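You operate a simulated robot arm through the tools that you are given. There is no shell and no other tool.

You are at the controls of a simulated robot arm. One attempt, no reset.

Task
Square the vise to the aisle and tighten the loose vise nut.
Fine: Free the swivel lever, swing the vise with fingers clear of it, lock the lever again. Read the size beside the nut and use the spanner marked the same. Tighten till the white marks line up, put the spanner back, pinch and drop nothing. Where these are worked on the way, their far stop is far enough and under half their travel is too little: swivel lever.

The check looks at the end state, three seconds after you hand in, the way a careful person would. Anything else that was tipped, shoved, dropped, spilled or broken makes it a failure.

Robot
A 7-joint arm with a two-finger parallel gripper, fixed in place. Base frame: the origin is at the foot of the arm, x ahead of it, y to its left, z up. Units: m, degrees, N and s.
With the tool pointing down near the work surface it reaches from about 0.26 to 0.64 m from the base axis. Its first joint turns from -166.0 to 166.0 degrees. Payload 1.57 kg.
The tool frame sits at the grasp point between the pads (the TCP): z along the fingers, y along the line on which they close. The tips reach 0.03 m beyond it. The gripper opens to 0.08 m. The fingers are 0.017 m wide and 0.012 m thick; the gripper's body (0.04 by 0.082 m) begins 0.08 m behind the TCP.
Orientation is that of the tool frame in the base frame, as a unit quaternion [x, y, z, w]. With the fingers straight down and closing along the base's y, the tool's x points along the base's -x, its y along +y and its z along -z.

Tools
- The arm moves only by the tool step_arm. Its argument "plan" is a list of rows, each an object of numbers (a shift or turn left out is 0, a gripper value left out holds the last): "rx", "ry", "rz": the turn, a rotation vector about the tool's x, y, z in degrees; "dx", "dy", "dz": the shift along the tool's x, y, z in m; "fingers": the closure in counts, from 0 (fully open) to 255 (shut). In form: [{"rx": .., "ry": .., "rz": .., "dx": .., "dy": .., "dz": .., "fingers": ..}, ...]. A call has 1 to 20 rows; each row shifts and turns the commanded pose from where the row before left it, along the tool's axes as they then stand. Rows are played at 5 a second. More than 0.05 m and 8.6 degrees between two rows, or a gripper value outside its range, and nothing of the call is played. Where a pose cannot be reached the arm comes as near as it can. A force on the tool above 40 N (or 10 N above the force at the start of the call, whichever is more), or a blocked arm, ends the call early, and 0.2 s more pass. Each finger travels about 0.072 m/s and halts on what it meets, pressing with about 38 N; the grip force reading is that of the motor and also rises with nothing between the fingers. The clock runs only during rows and for 0.2 s after the last one: add rows that do not move to give the fingers time. The reply holds the time, the measured pose of the TCP, the force on the tool along the base axes, the opening and the grip force, in the units named above and with some noise, with the torque about the TCP (base axes, N m) and any sound that the robot's microphone picked up.
- Cameras (640 x 400 px; columns grow to the right, rows downward): "scene" is fixed at [0.2223, -0.6488, 1.5524]; the picture's right is [0.78, -0.62, 0.00], its down [-0.33, -0.42, -0.85] and it looks along [0.53, 0.66, -0.53] (base axes); focal length 348 px, centre (320, 200). "wrist" rides on the gripper at [0.072, -0.007, -0.122] in the tool frame; the picture's right is [0.09, 1.00, 0.00], its down [-0.84, 0.08, -0.54] and it looks along [-0.54, 0.05, 0.84] (tool axes); focal length 238 px, centre (320, 200). There is no depth. A picture from a camera that has moved, and an enlarged one, comes with that camera's place and axes in the base frame and with its lens.
- camera(camera): a new picture of that camera. The clock stands still meanwhile.
- lift_body(by): slides the trunk up (or, below 0, down) by that many m; the arm rides with it, the base frame stays. It gives what a move gives, with no picture.
- close_up(camera, box): a new picture of the part [left, top, right, bottom] of that camera's present view, enlarged. The clock stands still meanwhile.
- hand_in(): hands the job in; it is judged then, once.

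Nothing tells you positions but the pictures and the camera data. Unless the task says otherwise, let go and move clear before handing in.

The tools are called after "Emit:" as a command line: name --argument value ..., lists and objects as JSON in quotes. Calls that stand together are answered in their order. step_arm: Moves the arm, as the interface text tells. Its arguments: {"type":"object","properties":{"plan":{"type":"array"}},"required":["plan"]} The other tools are called the same way: lift_body (by) slides the trunk up or down; camera (camera) takes a picture; close_up (camera, box) takes an enlarged picture of a part of a camera's view; hand_in () hands the job in.

At the start:

```text
clock: 0.0
ee_pos: [0.447, -0.0756, 1.3737]
tool_rot: [0.001, 1.0, 0.0, 0.0]
wrist_force: [-0.8, -0.4, 0.1]
ft_torque: [-0.03, -0.02, -0.02]
width: 0.08
finger_force: 0.0
trunk travel left (down, up): [-0.725, 0.265]
```

scene: 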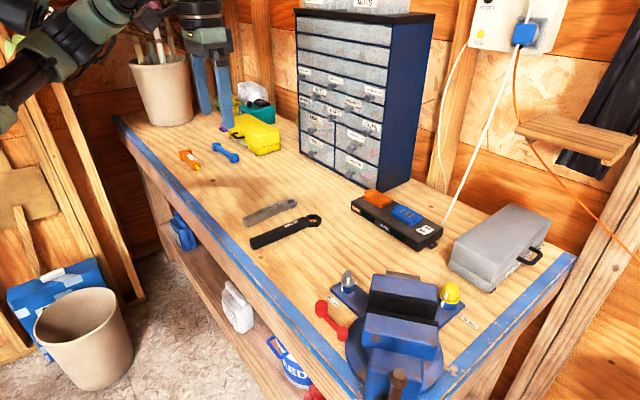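
wrist: 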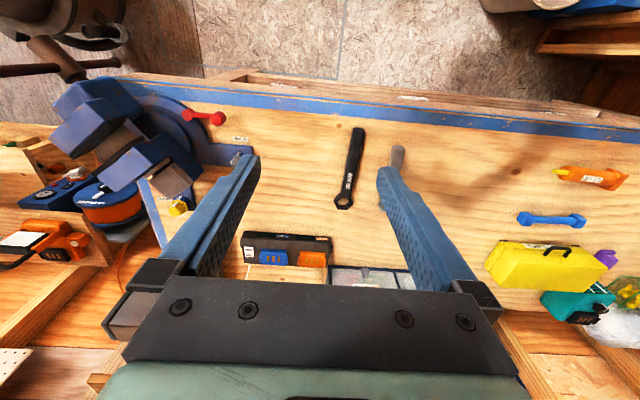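

I see a workbench with a blue vise, which sits toward the right of the scene picture, a red swivel lever beside it, two spanners on the bench and two bolts/nuts on the vise flange. I'll look closer at each before moving anything.

Emit:
close_up --camera "scene" --box '[300, 250, 500, 400]'

Emit:
close_up --camera "scene" --box '[230, 180, 350, 260]'

Emit:
close_up --camera "wrist" --box '[30, 60, 270, 240]'

Emit:
close_up --camera "wrist" --box '[300, 110, 440, 220]'

```text
2.67 times, centred on (400, 325) of scene
camera zoom: at [0.2223, -0.6488, 1.5524], right [0.78, -0.62, 0.0], down [-0.33, -0.42, -0.85], along [0.53, 0.66, -0.53], focal length 928 px, centre (107, -133)
```

zoom: 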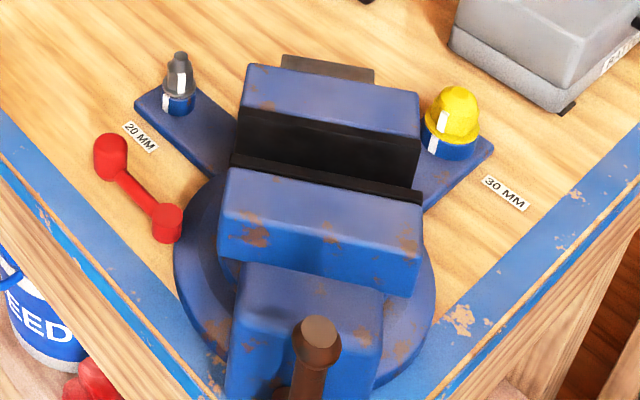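

```text
5.00 times, centred on (290, 220) of scene
camera zoom: at [0.2223, -0.6488, 1.5524], right [0.78, -0.62, 0.0], down [-0.33, -0.42, -0.85], along [0.53, 0.66, -0.53], focal length 1739 px, centre (470, 100)
```

zoom: 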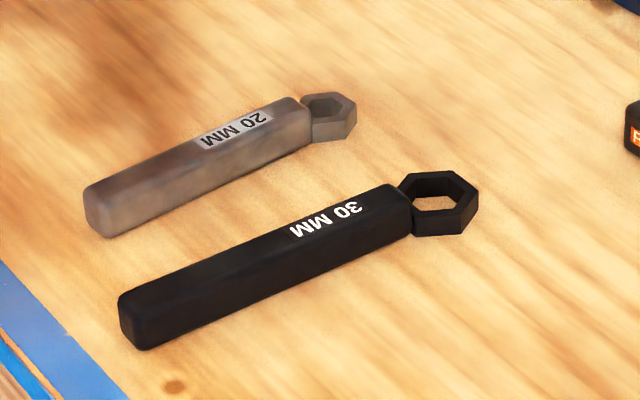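

```text
2.22 times, centred on (150, 150) of wrist
camera zoom: at [0.3754, -0.0804, 1.4956], right [-0.09, 1.0, 0.0], down [0.84, 0.08, 0.54], along [0.54, 0.05, -0.84], focal length 530 px, centre (698, 311)
```

zoom: 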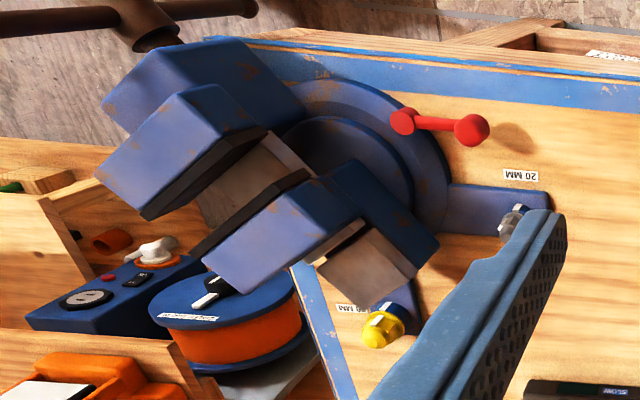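

```text
3.64 times, centred on (370, 165) of wrist
camera zoom: at [0.3754, -0.0804, 1.4956], right [-0.09, 1.0, 0.0], down [0.84, 0.08, 0.54], along [0.54, 0.05, -0.84], focal length 867 px, centre (138, 327)
```

zoom: 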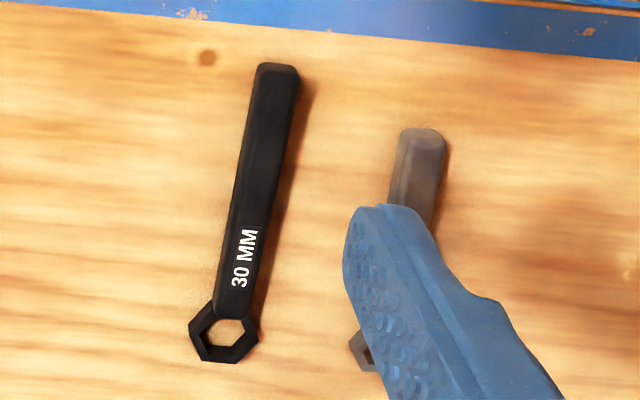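

The grey nut is labelled 20 MM and the yellow one 30 MM. Both have white marks, so I'll zoom in to see which is loose and to look at the lever.

Emit:
close_up --camera "scene" --box '[325, 260, 385, 300]'

Emit:
close_up --camera "scene" --box '[425, 275, 485, 315]'

Emit:
close_up --camera "wrist" --box '[170, 140, 260, 220]'

Emit:
close_up --camera "scene" --box '[310, 290, 370, 345]'

Emit:
close_up --camera "wrist" --box '[150, 80, 260, 160]'

```text
10.00 times, centred on (355, 280) of scene
camera zoom: at [0.2223, -0.6488, 1.5524], right [0.78, -0.62, 0.0], down [-0.33, -0.42, -0.85], along [0.53, 0.66, -0.53], focal length 3479 px, centre (-30, -600)
```

zoom: 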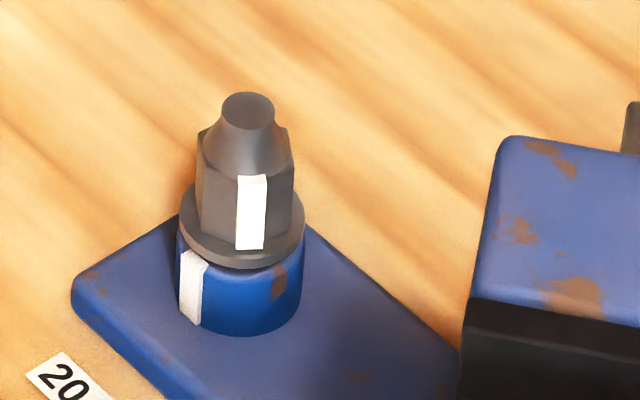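

```text
10.00 times, centred on (455, 295) of scene
camera zoom: at [0.2223, -0.6488, 1.5524], right [0.78, -0.62, 0.0], down [-0.33, -0.42, -0.85], along [0.53, 0.66, -0.53], focal length 3479 px, centre (-1030, -750)
```

zoom: 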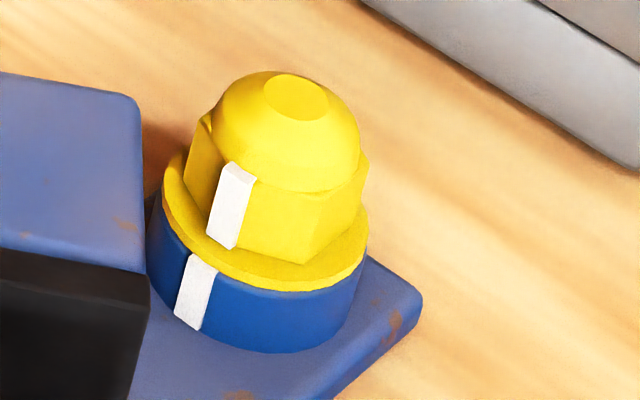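

```text
5.00 times, centred on (215, 180) of wrist
camera zoom: at [0.3754, -0.0804, 1.4956], right [-0.09, 1.0, 0.0], down [0.84, 0.08, 0.54], along [0.54, 0.05, -0.84], focal length 1192 px, centre (845, 300)
```

zoom: 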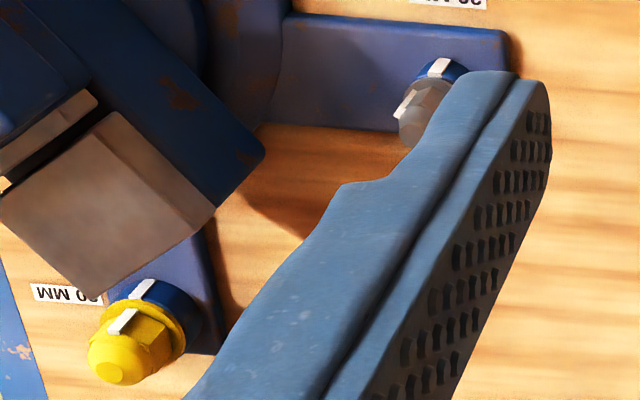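

```text
7.27 times, centred on (340, 318) of scene
camera zoom: at [0.2223, -0.6488, 1.5524], right [0.78, -0.62, 0.0], down [-0.33, -0.42, -0.85], along [0.53, 0.66, -0.53], focal length 2530 px, centre (174, -654)
```

zoom: 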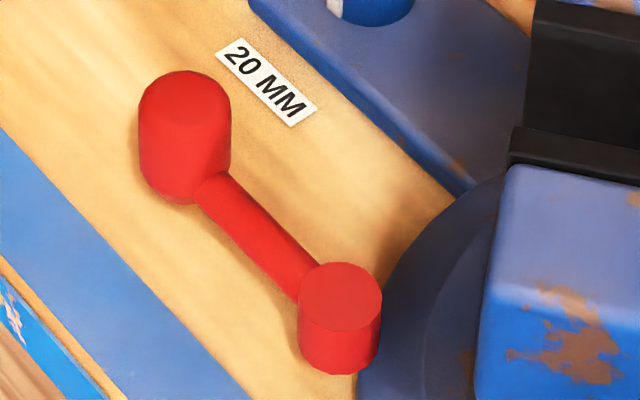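

```text
5.00 times, centred on (205, 120) of wrist
camera zoom: at [0.3754, -0.0804, 1.4956], right [-0.09, 1.0, 0.0], down [0.84, 0.08, 0.54], along [0.54, 0.05, -0.84], focal length 1192 px, centre (895, 600)
```

zoom: 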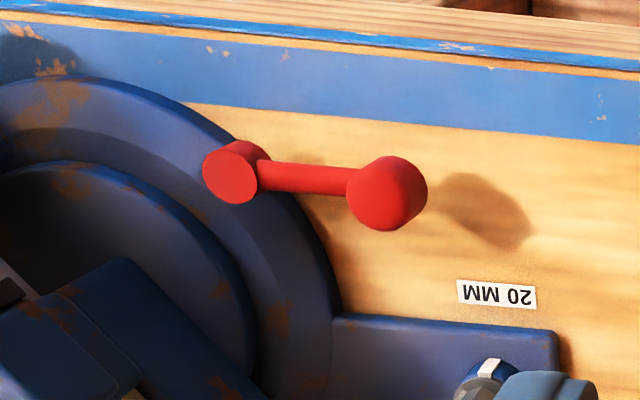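

The grey 20 MM nut is the loose one, with its mark about 55° off, and the yellow 30 MM nut's marks line up. I place the grey nut near (0.617, -0.248, 0.99), the lever pivot near (0.519, -0.345), its knob near (0.519, -0.280), and the bench top at z≈0.94. I'll move sideways up high for a better view of the vise.

Emit:
step_arm --plan '[{"dx": 0.022, "dy": -0.042, "fingers": 0}, {"dx": 0.022, "dy": -0.042}, {"dx": 0.022, "dy": -0.042}, {"dx": 0.022, "dy": -0.042}, {"dx": 0.022, "dy": -0.042}, {"dx": 0.022, "dy": -0.042}, {}]'

Emit:
camera --camera "wrist"

Emit:
camera --camera "scene"

```text
clock: 1.6
ee_pos: [0.3134, -0.3248, 1.3701]
tool_rot: [0.001, 1.0, 0.0, 0.0]
wrist_force: [1.0, 0.5, -0.1]
ft_torque: [-0.05, 0.02, 0.01]
width: 0.0801
finger_force: 0.0
trunk travel left (down, up): [-0.725, 0.265]
```

```text
taken
camera wrist: at [0.2426, -0.33, 1.4932], right [-0.09, 1.0, 0.0], down [0.84, 0.08, 0.54], along [0.54, 0.05, -0.84], focal length 238 px, centre (320, 200)
```

wrist: 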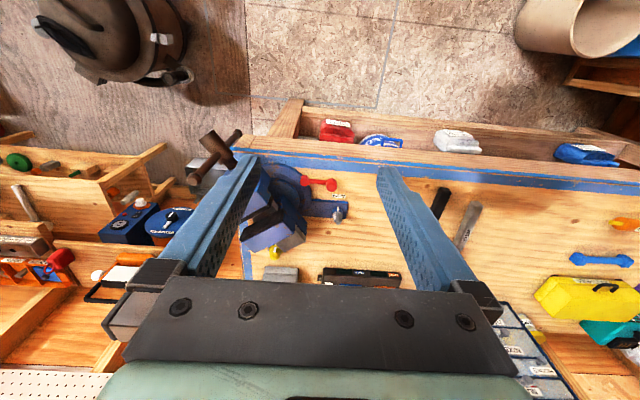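

```text
taken
```

scene: 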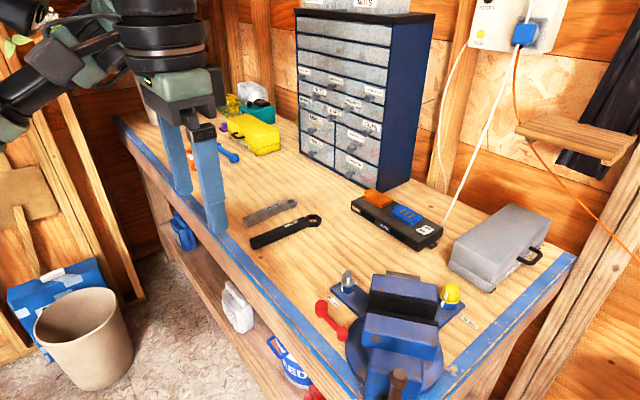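

I can now see the vise between the fingers. I'll zoom in on it from above.

Emit:
close_up --camera "wrist" --box '[180, 120, 400, 260]'

Emit:
close_up --camera "wrist" --box '[255, 150, 355, 225]'

Emit:
close_up --camera "scene" --box '[340, 320, 460, 400]'

```text
2.86 times, centred on (290, 190) of wrist
camera zoom: at [0.2426, -0.33, 1.4932], right [-0.09, 1.0, 0.0], down [0.84, 0.08, 0.54], along [0.54, 0.05, -0.84], focal length 681 px, centre (406, 229)
```

zoom: 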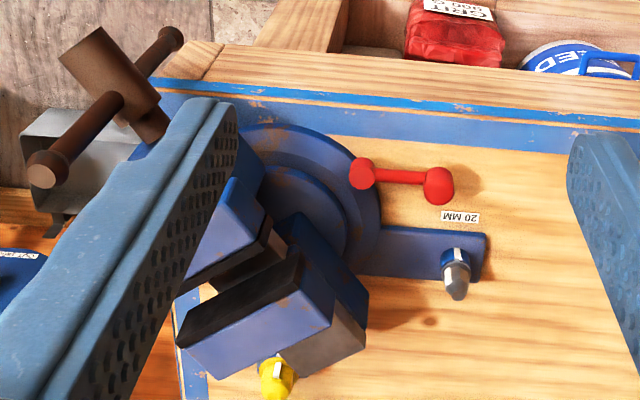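

```text
5.33 times, centred on (305, 188) of wrist
camera zoom: at [0.2426, -0.33, 1.4932], right [-0.09, 1.0, 0.0], down [0.84, 0.08, 0.54], along [0.54, 0.05, -0.84], focal length 1271 px, centre (400, 267)
```

zoom: 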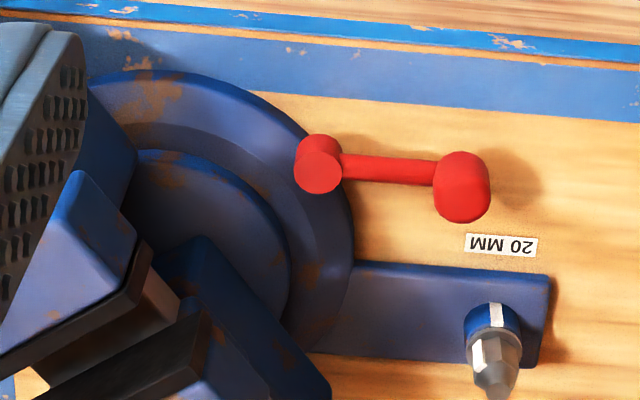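

```text
5.00 times, centred on (400, 360) of scene
camera zoom: at [0.2223, -0.6488, 1.5524], right [0.78, -0.62, 0.0], down [-0.33, -0.42, -0.85], along [0.53, 0.66, -0.53], focal length 1739 px, centre (-80, -600)
```

zoom: 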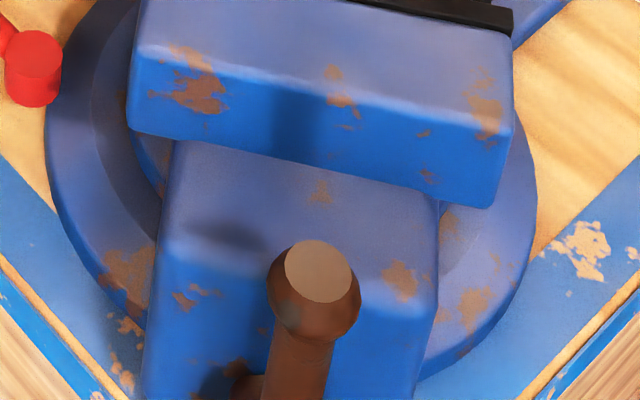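

The vise is turned about 40° from square, with its handle pointing toward -x and -y. Its base is centred near (0.59, -0.41), and the lever sits on the rim pointing +y. I'll lower the trunk for a closer look.

Emit:
lift_body --by -0.2

Emit:
camera --camera "wrist"

```text
clock: 3.8
ee_pos: [0.3144, -0.3258, 1.1711]
tool_rot: [0.001, 1.0, 0.0, 0.0]
wrist_force: [0.2, 0.3, 0.2]
ft_torque: [-0.03, 0.02, -0.02]
width: 0.0803
finger_force: 0.1
trunk travel left (down, up): [-0.525, 0.465]
```

```text
taken
camera wrist: at [0.2425, -0.3306, 1.293], right [-0.09, 1.0, 0.0], down [0.84, 0.08, 0.54], along [0.54, 0.05, -0.84], focal length 238 px, centre (320, 200)
```

wrist: 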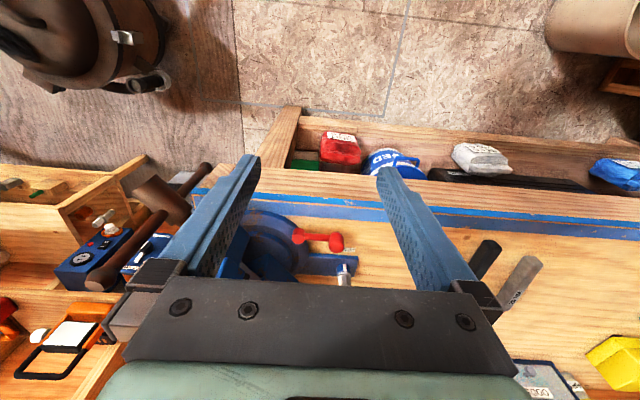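

I'm closer now, so I'll zoom in on the lever and the nut.

Emit:
close_up --camera "wrist" --box '[230, 200, 390, 300]'

Emit:
close_up --camera "wrist" --box '[285, 220, 365, 290]'

Emit:
close_up --camera "scene" --box '[335, 262, 365, 282]'

```text
4.00 times, centred on (310, 250) of wrist
camera zoom: at [0.2425, -0.3306, 1.293], right [-0.09, 1.0, 0.0], down [0.84, 0.08, 0.54], along [0.54, 0.05, -0.84], focal length 953 px, centre (360, 0)
```

zoom: 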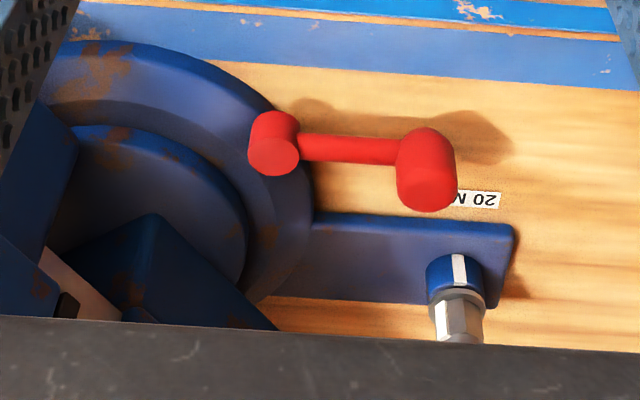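

```text
5.71 times, centred on (325, 255) of wrist
camera zoom: at [0.2425, -0.3306, 1.293], right [-0.09, 1.0, 0.0], down [0.84, 0.08, 0.54], along [0.54, 0.05, -0.84], focal length 1362 px, centre (291, -114)
```

zoom: 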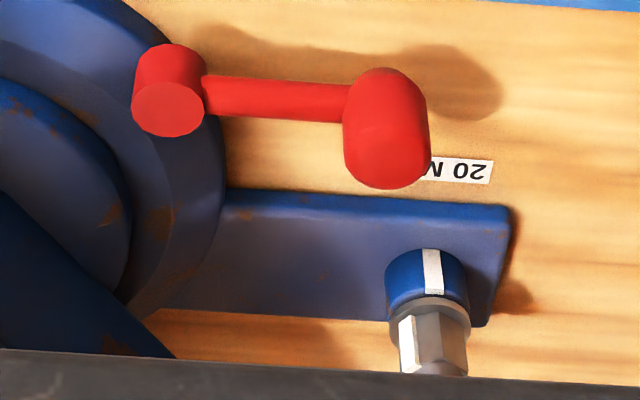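

```text
16.00 times, centred on (350, 272) of scene
camera zoom: at [0.2223, -0.6488, 1.5524], right [0.78, -0.62, 0.0], down [-0.33, -0.42, -0.85], along [0.53, 0.66, -0.53], focal length 5566 px, centre (-160, -952)
```

zoom: 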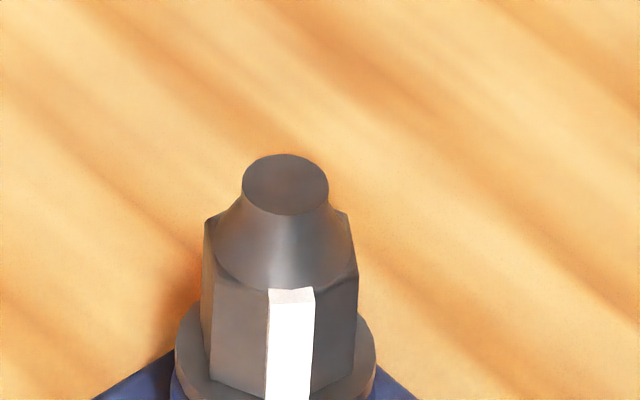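

The nut is about 20 mm across flats. The lever knob is about 25 mm in diameter, centred near (0.519, -0.277, 0.99). I'll close the fingers into a pusher, lower the trunk a little, and come in above the far (+x) side of the knob.

Emit:
lift_body --by -0.09

Emit:
step_arm --plan '[{"fingers": 255}, {"dx": -0.04, "dy": 0.009}, {"dx": -0.04, "dy": 0.009}, {"dx": -0.04, "dy": 0.009}, {"dx": -0.04, "dy": 0.009}, {"dx": -0.04, "dy": 0.009}, {"dx": -0.04, "dy": 0.006}, {}]'

Emit:
camera --camera "wrist"

Emit:
camera --camera "scene"

```text
clock: 5.0
ee_pos: [0.3135, -0.3256, 1.0818]
tool_rot: [0.001, 1.0, 0.0, 0.0]
wrist_force: [-0.7, -0.7, 0.2]
ft_torque: [0.01, 0.01, 0.05]
width: 0.0801
finger_force: 0.0
trunk travel left (down, up): [-0.435, 0.555]
```

```text
clock: 6.8
ee_pos: [0.5394, -0.269, 1.0822]
tool_rot: [0.002, 1.0, 0.002, 0.0]
wrist_force: [0.3, -0.7, 0.1]
ft_torque: [0.04, -0.05, -0.02]
width: 0.0
finger_force: 21.6
out of reach, approached as far as the arm can: row 7
trunk travel left (down, up): [-0.435, 0.555]
```

```text
taken
camera wrist: at [0.4684, -0.2747, 1.2038], right [-0.09, 1.0, 0.0], down [0.84, 0.07, 0.54], along [0.54, 0.05, -0.84], focal length 238 px, centre (320, 200)
```

wrist: 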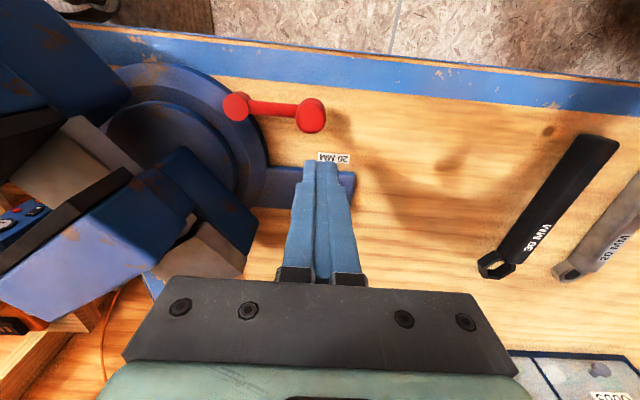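

```text
taken
```

scene: 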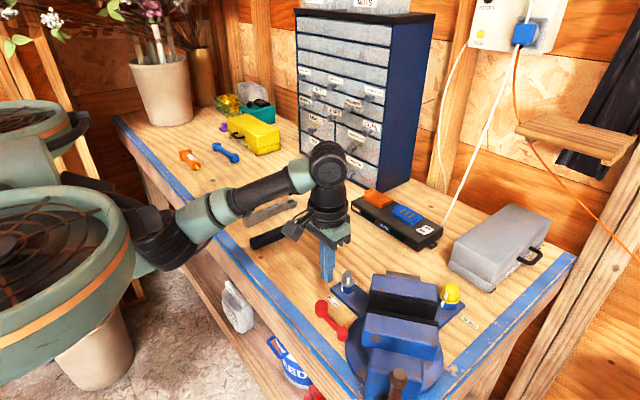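

The arm reached its limit at about 0.60 m out, with this height between arm and trunk. I'll check whether a different arm-to-trunk height reaches further, testing up first while I'm clear.

Emit:
step_arm --plan '[{"dz": -0.04}, {"dz": -0.03, "dx": -0.02}, {"dx": -0.03}, {}]'

```text
clock: 7.8
ee_pos: [0.5403, -0.2526, 1.0901]
tool_rot: [0.001, 1.0, 0.0, 0.0]
wrist_force: [-0.5, -0.3, -0.6]
ft_torque: [-0.02, 0.0, 0.0]
width: 0.0
finger_force: 21.4
out of reach, approached as far as the arm can: row 1, 2, 3
trunk travel left (down, up): [-0.435, 0.555]
```

Going higher makes it worse, so the TCP needs to be lower relative to the trunk. I'll retreat, raise the trunk, and lower the arm instead.

Emit:
step_arm --plan '[{"dx": 0.03}, {"dx": 0.03}, {}]'

Emit:
lift_body --by 0.1

```text
clock: 8.6
ee_pos: [0.4821, -0.2543, 1.0907]
tool_rot: [0.0, 1.0, -0.001, 0.0]
wrist_force: [-0.2, 0.2, 0.9]
ft_torque: [0.0, -0.01, -0.03]
width: 0.0002
finger_force: 21.3
trunk travel left (down, up): [-0.435, 0.555]
```

```text
clock: 9.9
ee_pos: [0.4826, -0.2568, 1.1891]
tool_rot: [0.0, 1.0, 0.0, 0.0]
wrist_force: [0.7, -0.2, 0.6]
ft_torque: [0.0, 0.0, 0.01]
width: 0.0001
finger_force: 21.6
trunk travel left (down, up): [-0.535, 0.455]
```

Emit:
step_arm --plan '[{"dz": 0.04}, {"dz": 0.04}, {"dz": 0.035}, {"dx": -0.03, "dy": -0.005}, {"dx": -0.03, "dy": -0.005}, {"dx": -0.022, "dy": -0.005}, {}]'

Emit:
camera --camera "wrist"

```text
clock: 11.6
ee_pos: [0.5622, -0.2685, 1.0751]
tool_rot: [0.001, 1.0, 0.0, 0.0]
wrist_force: [0.3, -1.0, -0.2]
ft_torque: [0.0, -0.01, 0.0]
width: 0.0
finger_force: 21.6
trunk travel left (down, up): [-0.535, 0.455]
```

```text
taken
camera wrist: at [0.4912, -0.2749, 1.1967], right [-0.09, 1.0, 0.0], down [0.84, 0.08, 0.54], along [0.54, 0.05, -0.84], focal length 238 px, centre (320, 200)
```

wrist: 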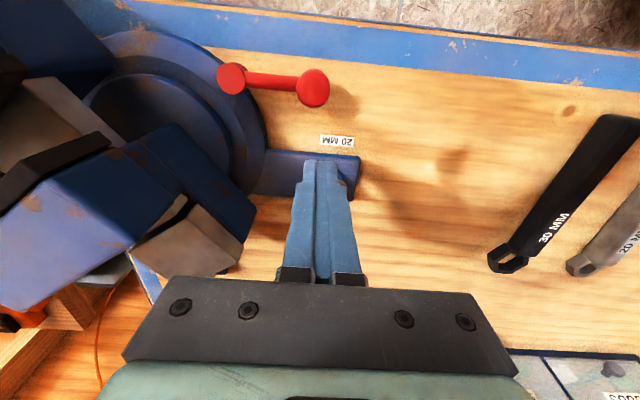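

Raising the trunk helped: the TCP now reaches (0.562, -0.269). I'll zoom in from here to refine the lever's position and the vise's angle.

Emit:
close_up --camera "wrist" --box '[200, 40, 380, 160]'

Emit:
close_up --camera "wrist" --box '[0, 0, 280, 300]'

```text
3.33 times, centred on (290, 100) of wrist
camera zoom: at [0.4912, -0.2749, 1.1967], right [-0.09, 1.0, 0.0], down [0.84, 0.08, 0.54], along [0.54, 0.05, -0.84], focal length 794 px, centre (420, 533)
```

zoom: 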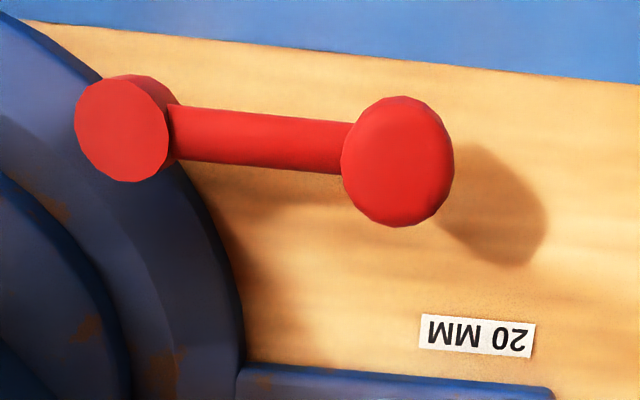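

```text
1.33 times, centred on (140, 150) of wrist
camera zoom: at [0.4912, -0.2749, 1.1967], right [-0.09, 1.0, 0.0], down [0.84, 0.08, 0.54], along [0.54, 0.05, -0.84], focal length 318 px, centre (560, 267)
```

zoom: 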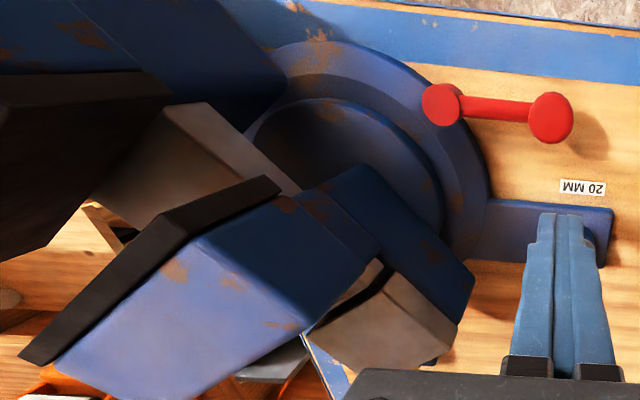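

The pivot is at about (0.518, -0.341) and the knob at about (0.519, -0.277, top 1.0). I'll lower the closed fingers on the knob's +x side and push it gently toward the aisle, which should loosen it counter-clockwise.

Emit:
step_arm --plan '[{"dz": 0.03, "dy": -0.006}, {"dz": 0.03, "dy": -0.006}, {"dz": 0.017}, {}, {"dx": 0.008}, {"dx": 0.008}, {}]'

```text
clock: 13.2
ee_pos: [0.5473, -0.2827, 0.9991]
tool_rot: [0.001, 1.0, -0.001, -0.001]
wrist_force: [-0.3, -0.5, 0.1]
ft_torque: [0.02, -0.02, -0.01]
width: 0.0
finger_force: 20.9
trunk travel left (down, up): [-0.535, 0.455]
```

Emit:
step_arm --plan '[{"dx": 0.006, "dy": 0.001}, {"dx": 0.006, "dy": 0.001}, {"dx": 0.006, "dy": 0.001}, {"dx": 0.006, "dy": 0.001}, {}]'

Emit:
close_up --camera "scene" --box '[300, 250, 420, 340]'

Emit:
camera --camera "wrist"

```text
clock: 14.3
ee_pos: [0.5243, -0.277, 0.998]
tool_rot: [-0.001, 1.0, 0.0, -0.001]
wrist_force: [0.2, -0.7, -0.6]
ft_torque: [0.0, -0.04, 0.03]
width: 0.0001
finger_force: 20.9
trunk travel left (down, up): [-0.535, 0.455]
```

```text
4.44 times, centred on (360, 295) of scene
camera zoom: at [0.2223, -0.6488, 1.5524], right [0.78, -0.62, 0.0], down [-0.33, -0.42, -0.85], along [0.53, 0.66, -0.53], focal length 1546 px, centre (142, -222)
```

zoom: 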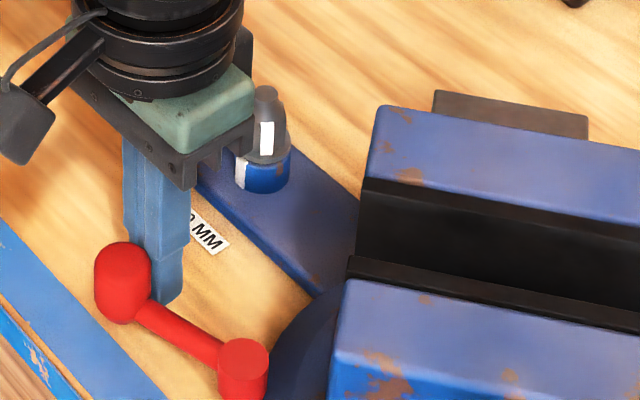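

```text
taken
camera wrist: at [0.4523, -0.2833, 1.12], right [-0.09, 1.0, 0.0], down [0.84, 0.08, 0.54], along [0.54, 0.05, -0.84], focal length 238 px, centre (320, 200)
```

wrist: 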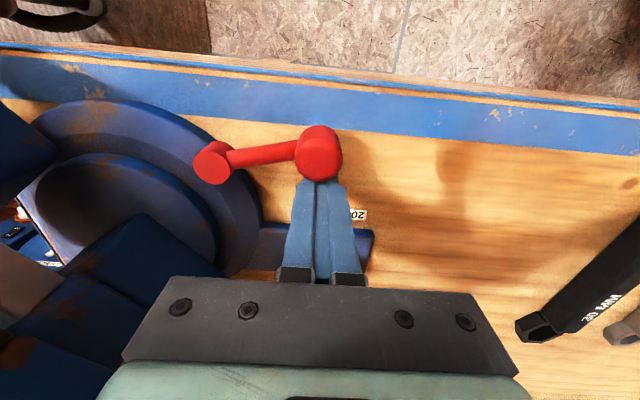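

The lever turns freely toward the aisle. I'll keep pushing it around its arc until it reaches its stop.

Emit:
step_arm --plan '[{"dx": 0.009, "dy": -0.0005}, {"dx": 0.009, "dy": -0.001}, {"dx": 0.008, "dy": -0.0025}, {"dx": 0.008, "dy": -0.003}, {"dx": 0.007, "dy": -0.0045}, {"dx": 0.007, "dy": -0.0045}, {}]'

Emit:
camera --camera "wrist"

```text
clock: 15.9
ee_pos: [0.4747, -0.2938, 0.9985]
tool_rot: [0.0, 1.0, -0.001, 0.0]
wrist_force: [1.1, 0.0, 4.1]
ft_torque: [-0.05, 0.07, 0.03]
width: 0.0
finger_force: 21.3
trunk travel left (down, up): [-0.535, 0.455]
```

```text
taken
camera wrist: at [0.4032, -0.2993, 1.1197], right [-0.09, 1.0, 0.0], down [0.84, 0.08, 0.54], along [0.54, 0.05, -0.84], focal length 238 px, centre (320, 200)
```

wrist: 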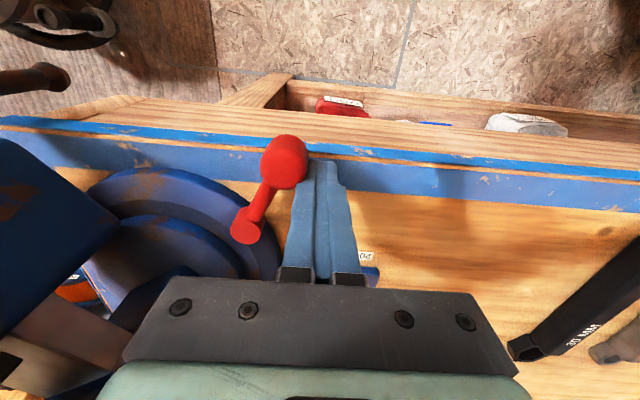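

Emit:
step_arm --plan '[{"dx": 0.005, "dy": -0.006}, {"dx": 0.004, "dy": -0.006}, {"dx": 0.004, "dy": -0.007}, {"dx": 0.004, "dy": -0.007}, {}]'

Emit:
camera --camera "wrist"

```text
clock: 16.8
ee_pos: [0.4708, -0.2998, 0.9982]
tool_rot: [-0.01, 1.0, 0.013, 0.006]
wrist_force: [0.5, 16.3, 6.1]
ft_torque: [0.08, 0.09, -0.09]
width: 0.0
finger_force: 21.0
trunk travel left (down, up): [-0.535, 0.455]
stopped in row 4: the force on the tool passed its limit at 44 N (the readings are from after the stop); the commanded pose is now the measured one
```

```text
taken
camera wrist: at [0.3975, -0.3103, 1.1192], right [-0.11, 0.99, 0.03], down [0.83, 0.08, 0.55], along [0.55, 0.08, -0.83], focal length 238 px, centre (320, 200)
```

wrist: 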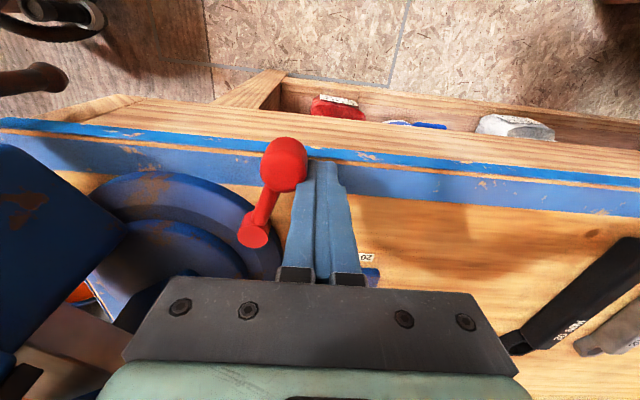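

The lever hit its far stop after about 65° of travel, so the swivel is free. I'll back the fingers off it, level the tool and rise to look at the vise.

Emit:
step_arm --plan '[{"dy": 0.012, "dx": -0.006}, {"dy": 0.01, "rx": 1.5, "ry": 0.7, "rz": 1.15}, {"dz": -0.03}, {"dz": -0.04}, {"dz": -0.03}, {}]'

Emit:
camera --camera "wrist"

Emit:
close_up --camera "scene" --box '[300, 250, 500, 400]'

```text
clock: 18.2
ee_pos: [0.4745, -0.2831, 1.0962]
tool_rot: [0.003, 1.0, -0.003, -0.002]
wrist_force: [1.1, -0.3, 0.0]
ft_torque: [-0.02, 0.01, -0.02]
width: 0.0
finger_force: 21.2
trunk travel left (down, up): [-0.535, 0.455]
```

```text
taken
camera wrist: at [0.4037, -0.2874, 1.2184], right [-0.09, 1.0, -0.01], down [0.84, 0.08, 0.54], along [0.54, 0.04, -0.84], focal length 238 px, centre (320, 200)
```

wrist: 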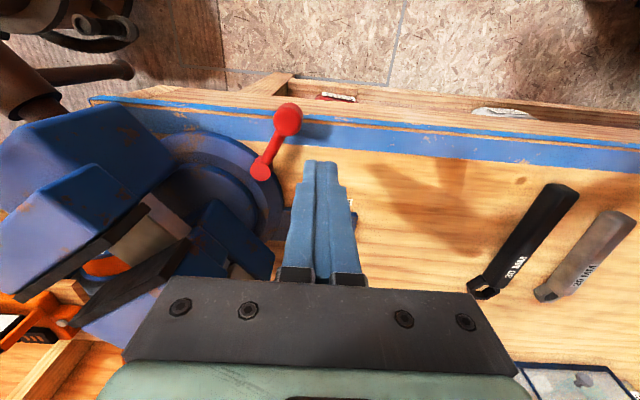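

```text
2.67 times, centred on (400, 325) of scene
camera zoom: at [0.2223, -0.6488, 1.5524], right [0.78, -0.62, 0.0], down [-0.33, -0.42, -0.85], along [0.53, 0.66, -0.53], focal length 928 px, centre (107, -133)
```

zoom: 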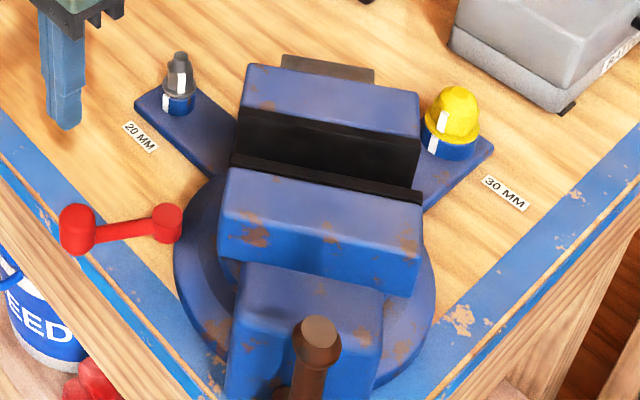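

I'll rise and move back to get a clean overhead view of the vise before picking where to push.

Emit:
lift_body --by 0.25

Emit:
step_arm --plan '[{"dx": 0.035, "dy": -0.03}, {"dx": 0.035, "dy": -0.03}, {"dx": 0.035, "dy": -0.03}, {"dx": 0.035, "dy": -0.03}, {"dy": -0.03}, {"dy": -0.03}, {}]'

Emit:
camera --camera "wrist"

```text
clock: 20.8
ee_pos: [0.4749, -0.2827, 1.3464]
tool_rot: [0.003, 1.0, -0.003, -0.003]
wrist_force: [-0.2, -0.4, 0.8]
ft_torque: [0.01, -0.01, 0.02]
width: 0.0002
finger_force: 21.5
trunk travel left (down, up): [-0.785, 0.205]
```

```text
clock: 22.4
ee_pos: [0.334, -0.462, 1.3456]
tool_rot: [0.002, 1.0, -0.003, -0.003]
wrist_force: [-0.5, 0.4, 0.3]
ft_torque: [-0.01, 0.04, 0.02]
width: 0.0
finger_force: 22.0
trunk travel left (down, up): [-0.785, 0.205]
```

```text
taken
camera wrist: at [0.262, -0.4651, 1.4682], right [-0.09, 1.0, -0.01], down [0.84, 0.08, 0.54], along [0.54, 0.04, -0.84], focal length 238 px, centre (320, 200)
```

wrist: 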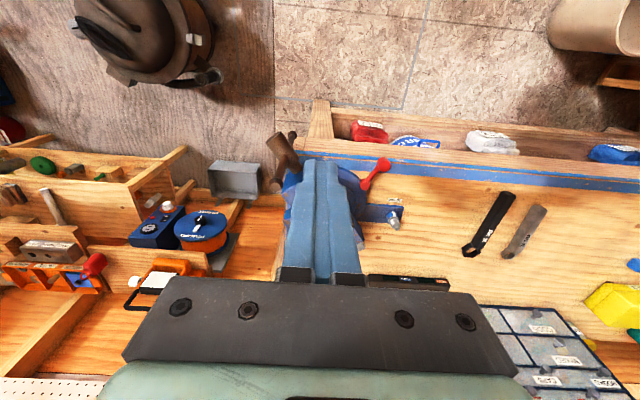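

Emit:
step_arm --plan '[{"fingers": 0}, {}, {}]'

Emit:
close_up --camera "wrist" --box '[230, 120, 430, 280]'

```text
clock: 23.2
ee_pos: [0.3316, -0.4608, 1.346]
tool_rot: [0.003, 1.0, -0.003, -0.003]
wrist_force: [-0.7, 0.1, 1.0]
ft_torque: [-0.01, -0.01, -0.02]
width: 0.08
finger_force: 0.0
trunk travel left (down, up): [-0.785, 0.205]
```

```text
2.50 times, centred on (330, 200) of wrist
camera zoom: at [0.2615, -0.4658, 1.468], right [-0.09, 1.0, -0.01], down [0.84, 0.08, 0.54], along [0.54, 0.04, -0.84], focal length 596 px, centre (295, 200)
```

zoom: 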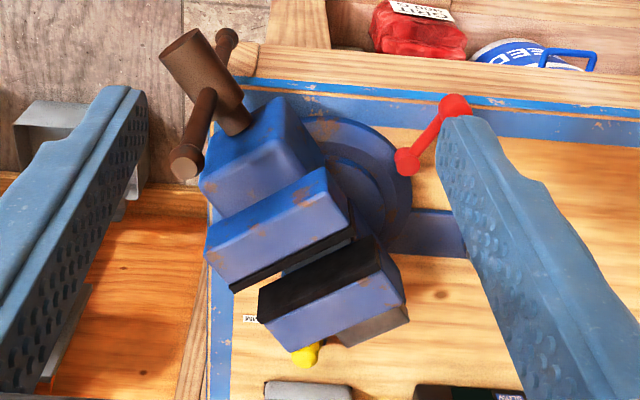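

The overhead view is clear now. I'll zoom in further to measure the vise's angle.

Emit:
close_up --camera "wrist" --box '[280, 120, 400, 200]'

Emit:
close_up --camera "wrist" --box '[300, 180, 400, 270]'

```text
5.00 times, centred on (340, 160) of wrist
camera zoom: at [0.2615, -0.4658, 1.468], right [-0.09, 1.0, -0.01], down [0.84, 0.08, 0.54], along [0.54, 0.04, -0.84], focal length 1192 px, centre (220, 400)
```

zoom: 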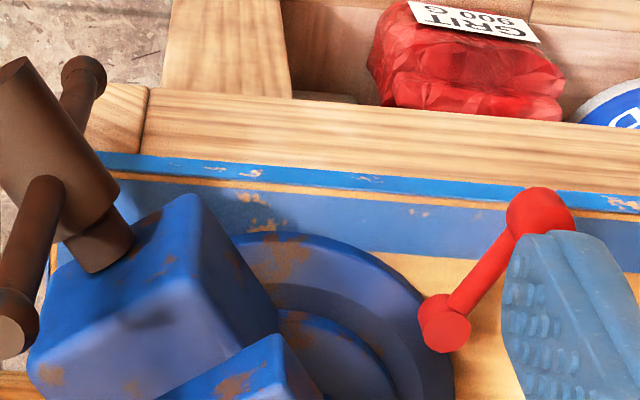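

```text
4.44 times, centred on (350, 225) of wrist
camera zoom: at [0.2615, -0.4658, 1.468], right [-0.09, 1.0, -0.01], down [0.84, 0.08, 0.54], along [0.54, 0.04, -0.84], focal length 1059 px, centre (187, 89)
```

zoom: 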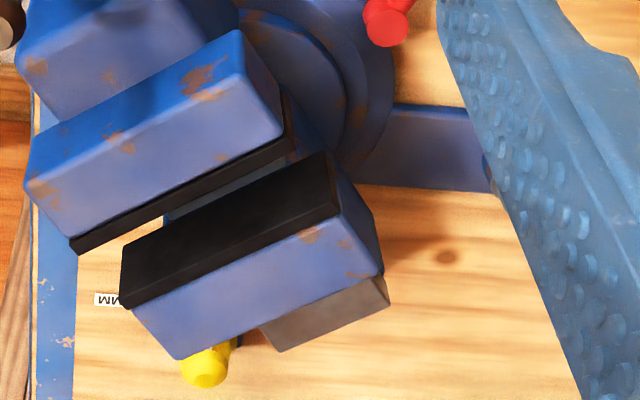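

The vise's jaw line is at about 127°, so it needs roughly 37° of clockwise turn to lie along the aisle. I'll push the front face of the moving jaw near its +y end, above the slide block. The tool will be turned about 52° clockwise so the wrist camera stays clear of the upright tommy bar.

Emit:
lift_body --by -0.07

Emit:
step_arm --plan '[{"fingers": 255, "dx": -0.03}, {"dx": -0.03}, {"dx": -0.03, "rz": 7.5}, {"rz": 7.5}, {"rz": 7.5}, {"rz": 7.5}, {"rz": 7.5}, {"rz": 7.5}, {"rz": 7.5}, {}]'

Emit:
camera --camera "wrist"

```text
clock: 24.2
ee_pos: [0.333, -0.4611, 1.2764]
tool_rot: [0.004, 1.0, -0.004, -0.003]
wrist_force: [0.7, -0.7, 0.3]
ft_torque: [0.01, 0.02, 0.0]
width: 0.0799
finger_force: 0.1
trunk travel left (down, up): [-0.715, 0.275]
```

```text
clock: 26.4
ee_pos: [0.4191, -0.4568, 1.2759]
tool_rot: [0.447, 0.895, -0.005, 0.0]
wrist_force: [-0.8, 0.0, 0.3]
ft_torque: [0.0, 0.05, 0.01]
width: 0.0001
finger_force: 21.2
out of reach, approached as far as the arm can: row 3
trunk travel left (down, up): [-0.715, 0.275]
```

```text
taken
camera wrist: at [0.3713, -0.4025, 1.3971], right [0.74, 0.67, -0.01], down [0.57, -0.62, 0.55], along [0.36, -0.41, -0.84], focal length 238 px, centre (320, 200)
```

wrist: 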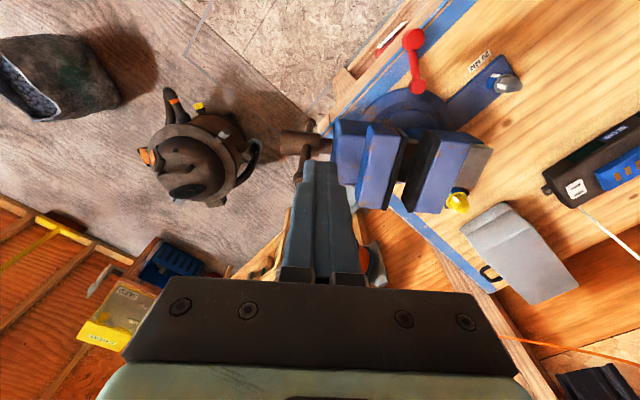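

Yaw is right at about -53°. Next I'll go down partway and then extend to the standoff point in front of the jaw.

Emit:
step_arm --plan '[{"dz": 0.04}, {"dz": 0.04}, {"dx": -0.0145, "dy": 0.019}, {"dx": -0.0145, "dy": 0.019}, {}]'

Emit:
camera --camera "wrist"

Emit:
camera --camera "scene"

```text
clock: 27.6
ee_pos: [0.4445, -0.4554, 1.1955]
tool_rot: [0.445, 0.895, -0.004, -0.001]
wrist_force: [-0.8, 0.7, 0.3]
ft_torque: [0.01, -0.01, -0.05]
width: 0.0001
finger_force: 21.5
out of reach, approached as far as the arm can: row 4
trunk travel left (down, up): [-0.715, 0.275]
```

```text
taken
camera wrist: at [0.3972, -0.4, 1.3178], right [0.74, 0.67, -0.01], down [0.57, -0.62, 0.54], along [0.36, -0.41, -0.84], focal length 238 px, centre (320, 200)
```

wrist: 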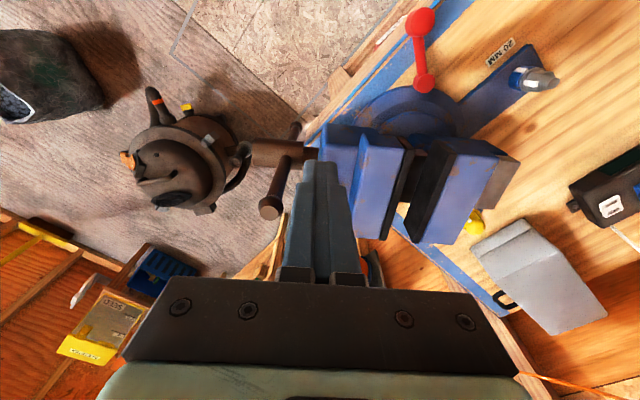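

```text
taken
```

scene: 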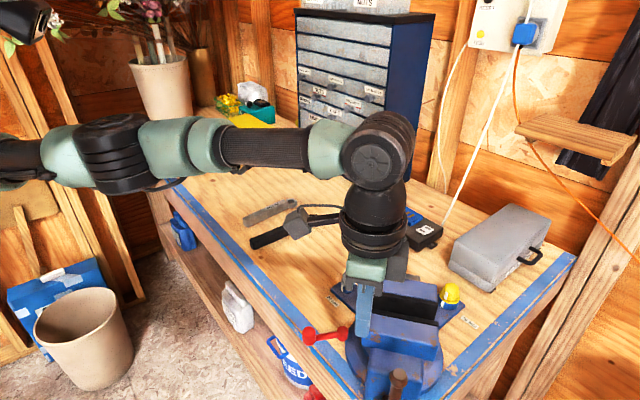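

Straight-down reach tops out at about 0.64 m, and the jaw contact point is at about 0.655 m. I'll tilt the tool 12° so the fingers lean outward along the jaw face, which keeps the stick flush with that face, and descend to the standoff.

Emit:
step_arm --plan '[{"ry": -6}, {"ry": -6}, {"dx": 0.003, "dy": 0.006, "dz": 0.03}, {"dx": 0.003, "dy": 0.006, "dz": 0.03}, {"dx": 0.003, "dy": 0.005, "dz": 0.017}, {}]'

Emit:
camera --camera "wrist"

Emit:
close_up --camera "scene" --box '[300, 250, 500, 400]'

```text
clock: 29.1
ee_pos: [0.4612, -0.4492, 1.1206]
tool_rot: [0.441, 0.891, -0.051, 0.094]
wrist_force: [0.6, -0.2, 0.1]
ft_torque: [0.03, 0.0, -0.01]
width: 0.0001
finger_force: 20.9
trunk travel left (down, up): [-0.715, 0.275]
```

```text
taken
camera wrist: at [0.4001, -0.3761, 1.2235], right [0.74, 0.67, -0.03], down [0.49, -0.51, 0.71], along [0.46, -0.54, -0.71], focal length 238 px, centre (320, 200)
```

wrist: 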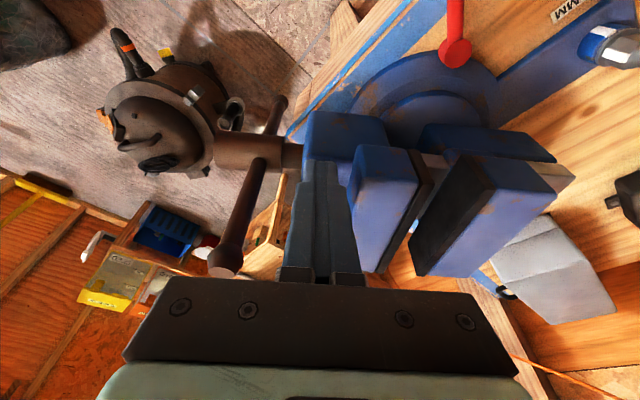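

```text
2.67 times, centred on (400, 325) of scene
camera zoom: at [0.2223, -0.6488, 1.5524], right [0.78, -0.62, 0.0], down [-0.33, -0.42, -0.85], along [0.53, 0.66, -0.53], focal length 928 px, centre (107, -133)
```

zoom: 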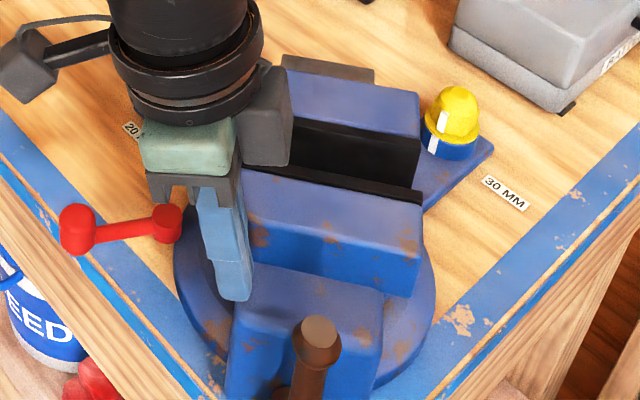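

The stick is lined up in front of the moving jaw's +y end and clear of the tommy bar and lever. I'll go down slightly, then ease forward until it touches.

Emit:
step_arm --plan '[{"dx": -0.0041, "dz": 0.0193}, {"dy": 0.008}, {"dy": 0.008}, {"dy": 0.006}, {}]'

Emit:
close_up --camera "scene" --box '[300, 250, 500, 400]'

Emit:
camera --camera "wrist"

```text
clock: 29.8
ee_pos: [0.4672, -0.4589, 1.1094]
tool_rot: [0.448, 0.887, -0.065, 0.095]
wrist_force: [-8.8, -1.6, 16.0]
ft_torque: [0.01, 0.16, 0.03]
width: 0.0002
finger_force: 20.6
trunk travel left (down, up): [-0.715, 0.275]
stopped in row 3: the force on the tool passed its limit at 42 N (the readings are from after the stop); the commanded pose is now the measured one
```

```text
2.67 times, centred on (400, 325) of scene
camera zoom: at [0.2223, -0.6488, 1.5524], right [0.78, -0.62, 0.0], down [-0.33, -0.42, -0.85], along [0.53, 0.66, -0.53], focal length 928 px, centre (107, -133)
```

zoom: 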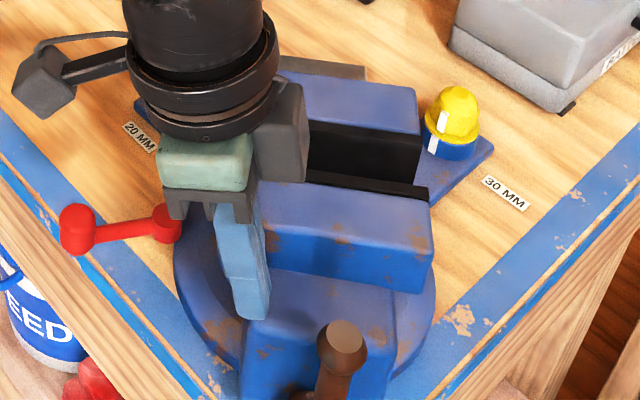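

```text
taken
camera wrist: at [0.4068, -0.3817, 1.2128], right [0.75, 0.66, -0.05], down [0.49, -0.5, 0.71], along [0.45, -0.56, -0.7], focal length 238 px, centre (320, 200)
```

wrist: 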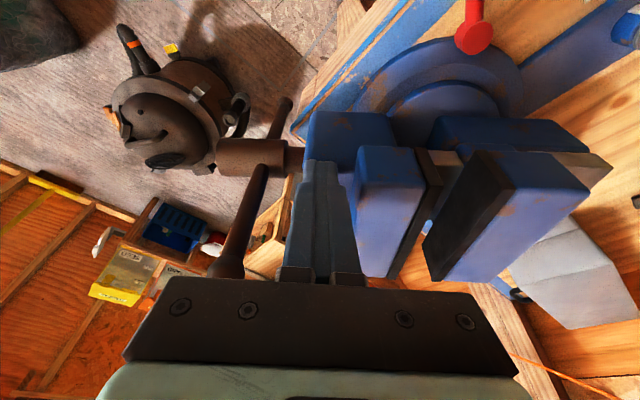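

The vise turns easily, but the tips pressed on the slide block's edge, which sits higher than I estimated, and nudged the vise slightly the wrong way. I'll lift off and measure again.

Emit:
step_arm --plan '[{"dz": -0.02}, {"dz": -0.02}, {}]'

Emit:
camera --camera "wrist"

Emit:
close_up --camera "scene" --box '[300, 250, 500, 400]'

```text
clock: 30.6
ee_pos: [0.4644, -0.4486, 1.1448]
tool_rot: [0.446, 0.888, -0.059, 0.093]
wrist_force: [0.0, 0.3, 0.0]
ft_torque: [-0.03, 0.01, -0.01]
width: 0.0001
finger_force: 21.5
trunk travel left (down, up): [-0.715, 0.275]
```

```text
taken
camera wrist: at [0.4043, -0.372, 1.2486], right [0.75, 0.66, -0.04], down [0.49, -0.51, 0.71], along [0.45, -0.55, -0.7], focal length 238 px, centre (320, 200)
```

wrist: 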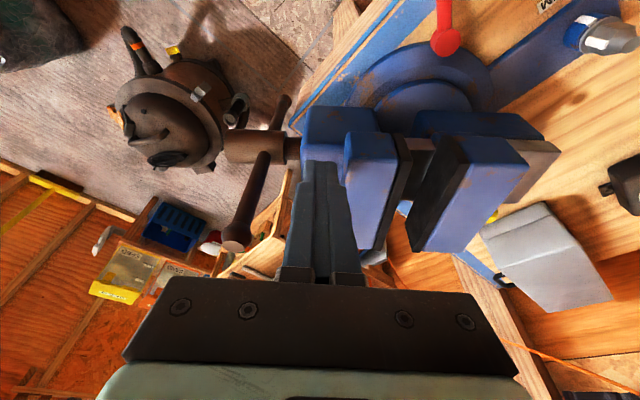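

```text
2.67 times, centred on (400, 325) of scene
camera zoom: at [0.2223, -0.6488, 1.5524], right [0.78, -0.62, 0.0], down [-0.33, -0.42, -0.85], along [0.53, 0.66, -0.53], focal length 928 px, centre (107, -133)
```

zoom: 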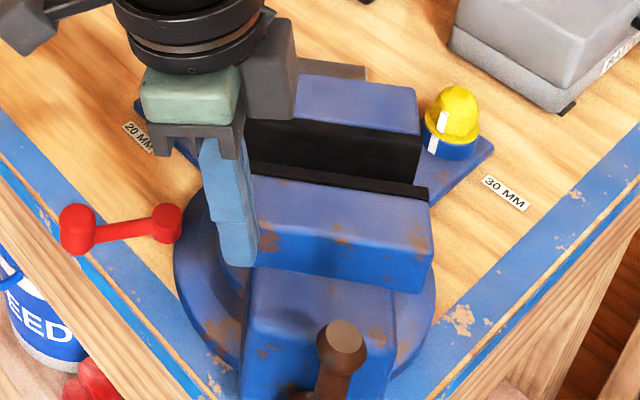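

Emit:
close_up --camera "wrist" --box '[280, 90, 440, 210]'

Emit:
close_up --camera "scene" --box '[360, 290, 440, 350]'

```text
3.33 times, centred on (360, 150) of wrist
camera zoom: at [0.4043, -0.372, 1.2486], right [0.75, 0.66, -0.04], down [0.49, -0.51, 0.71], along [0.45, -0.55, -0.7], focal length 794 px, centre (187, 367)
```

zoom: 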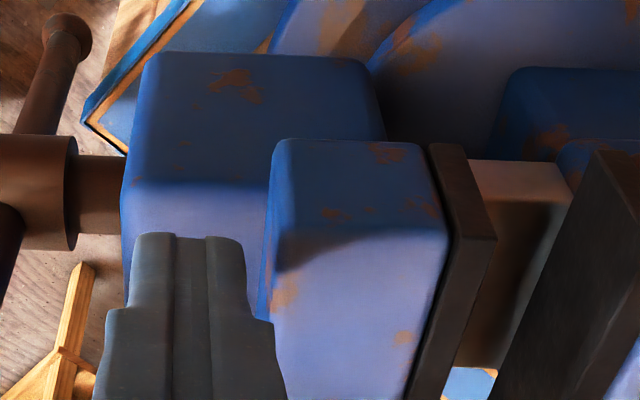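

```text
6.67 times, centred on (400, 320) of scene
camera zoom: at [0.2223, -0.6488, 1.5524], right [0.78, -0.62, 0.0], down [-0.33, -0.42, -0.85], along [0.53, 0.66, -0.53], focal length 2319 px, centre (-213, -600)
```

zoom: 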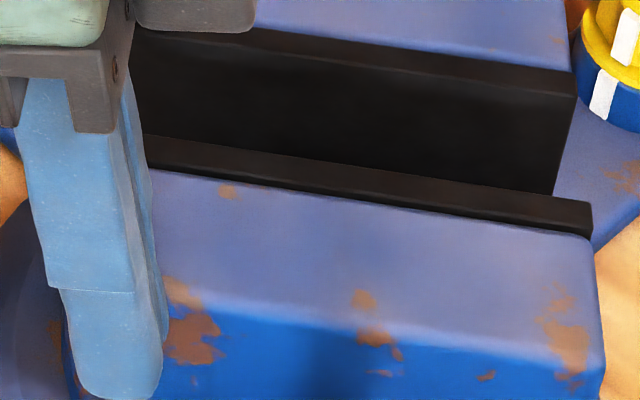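

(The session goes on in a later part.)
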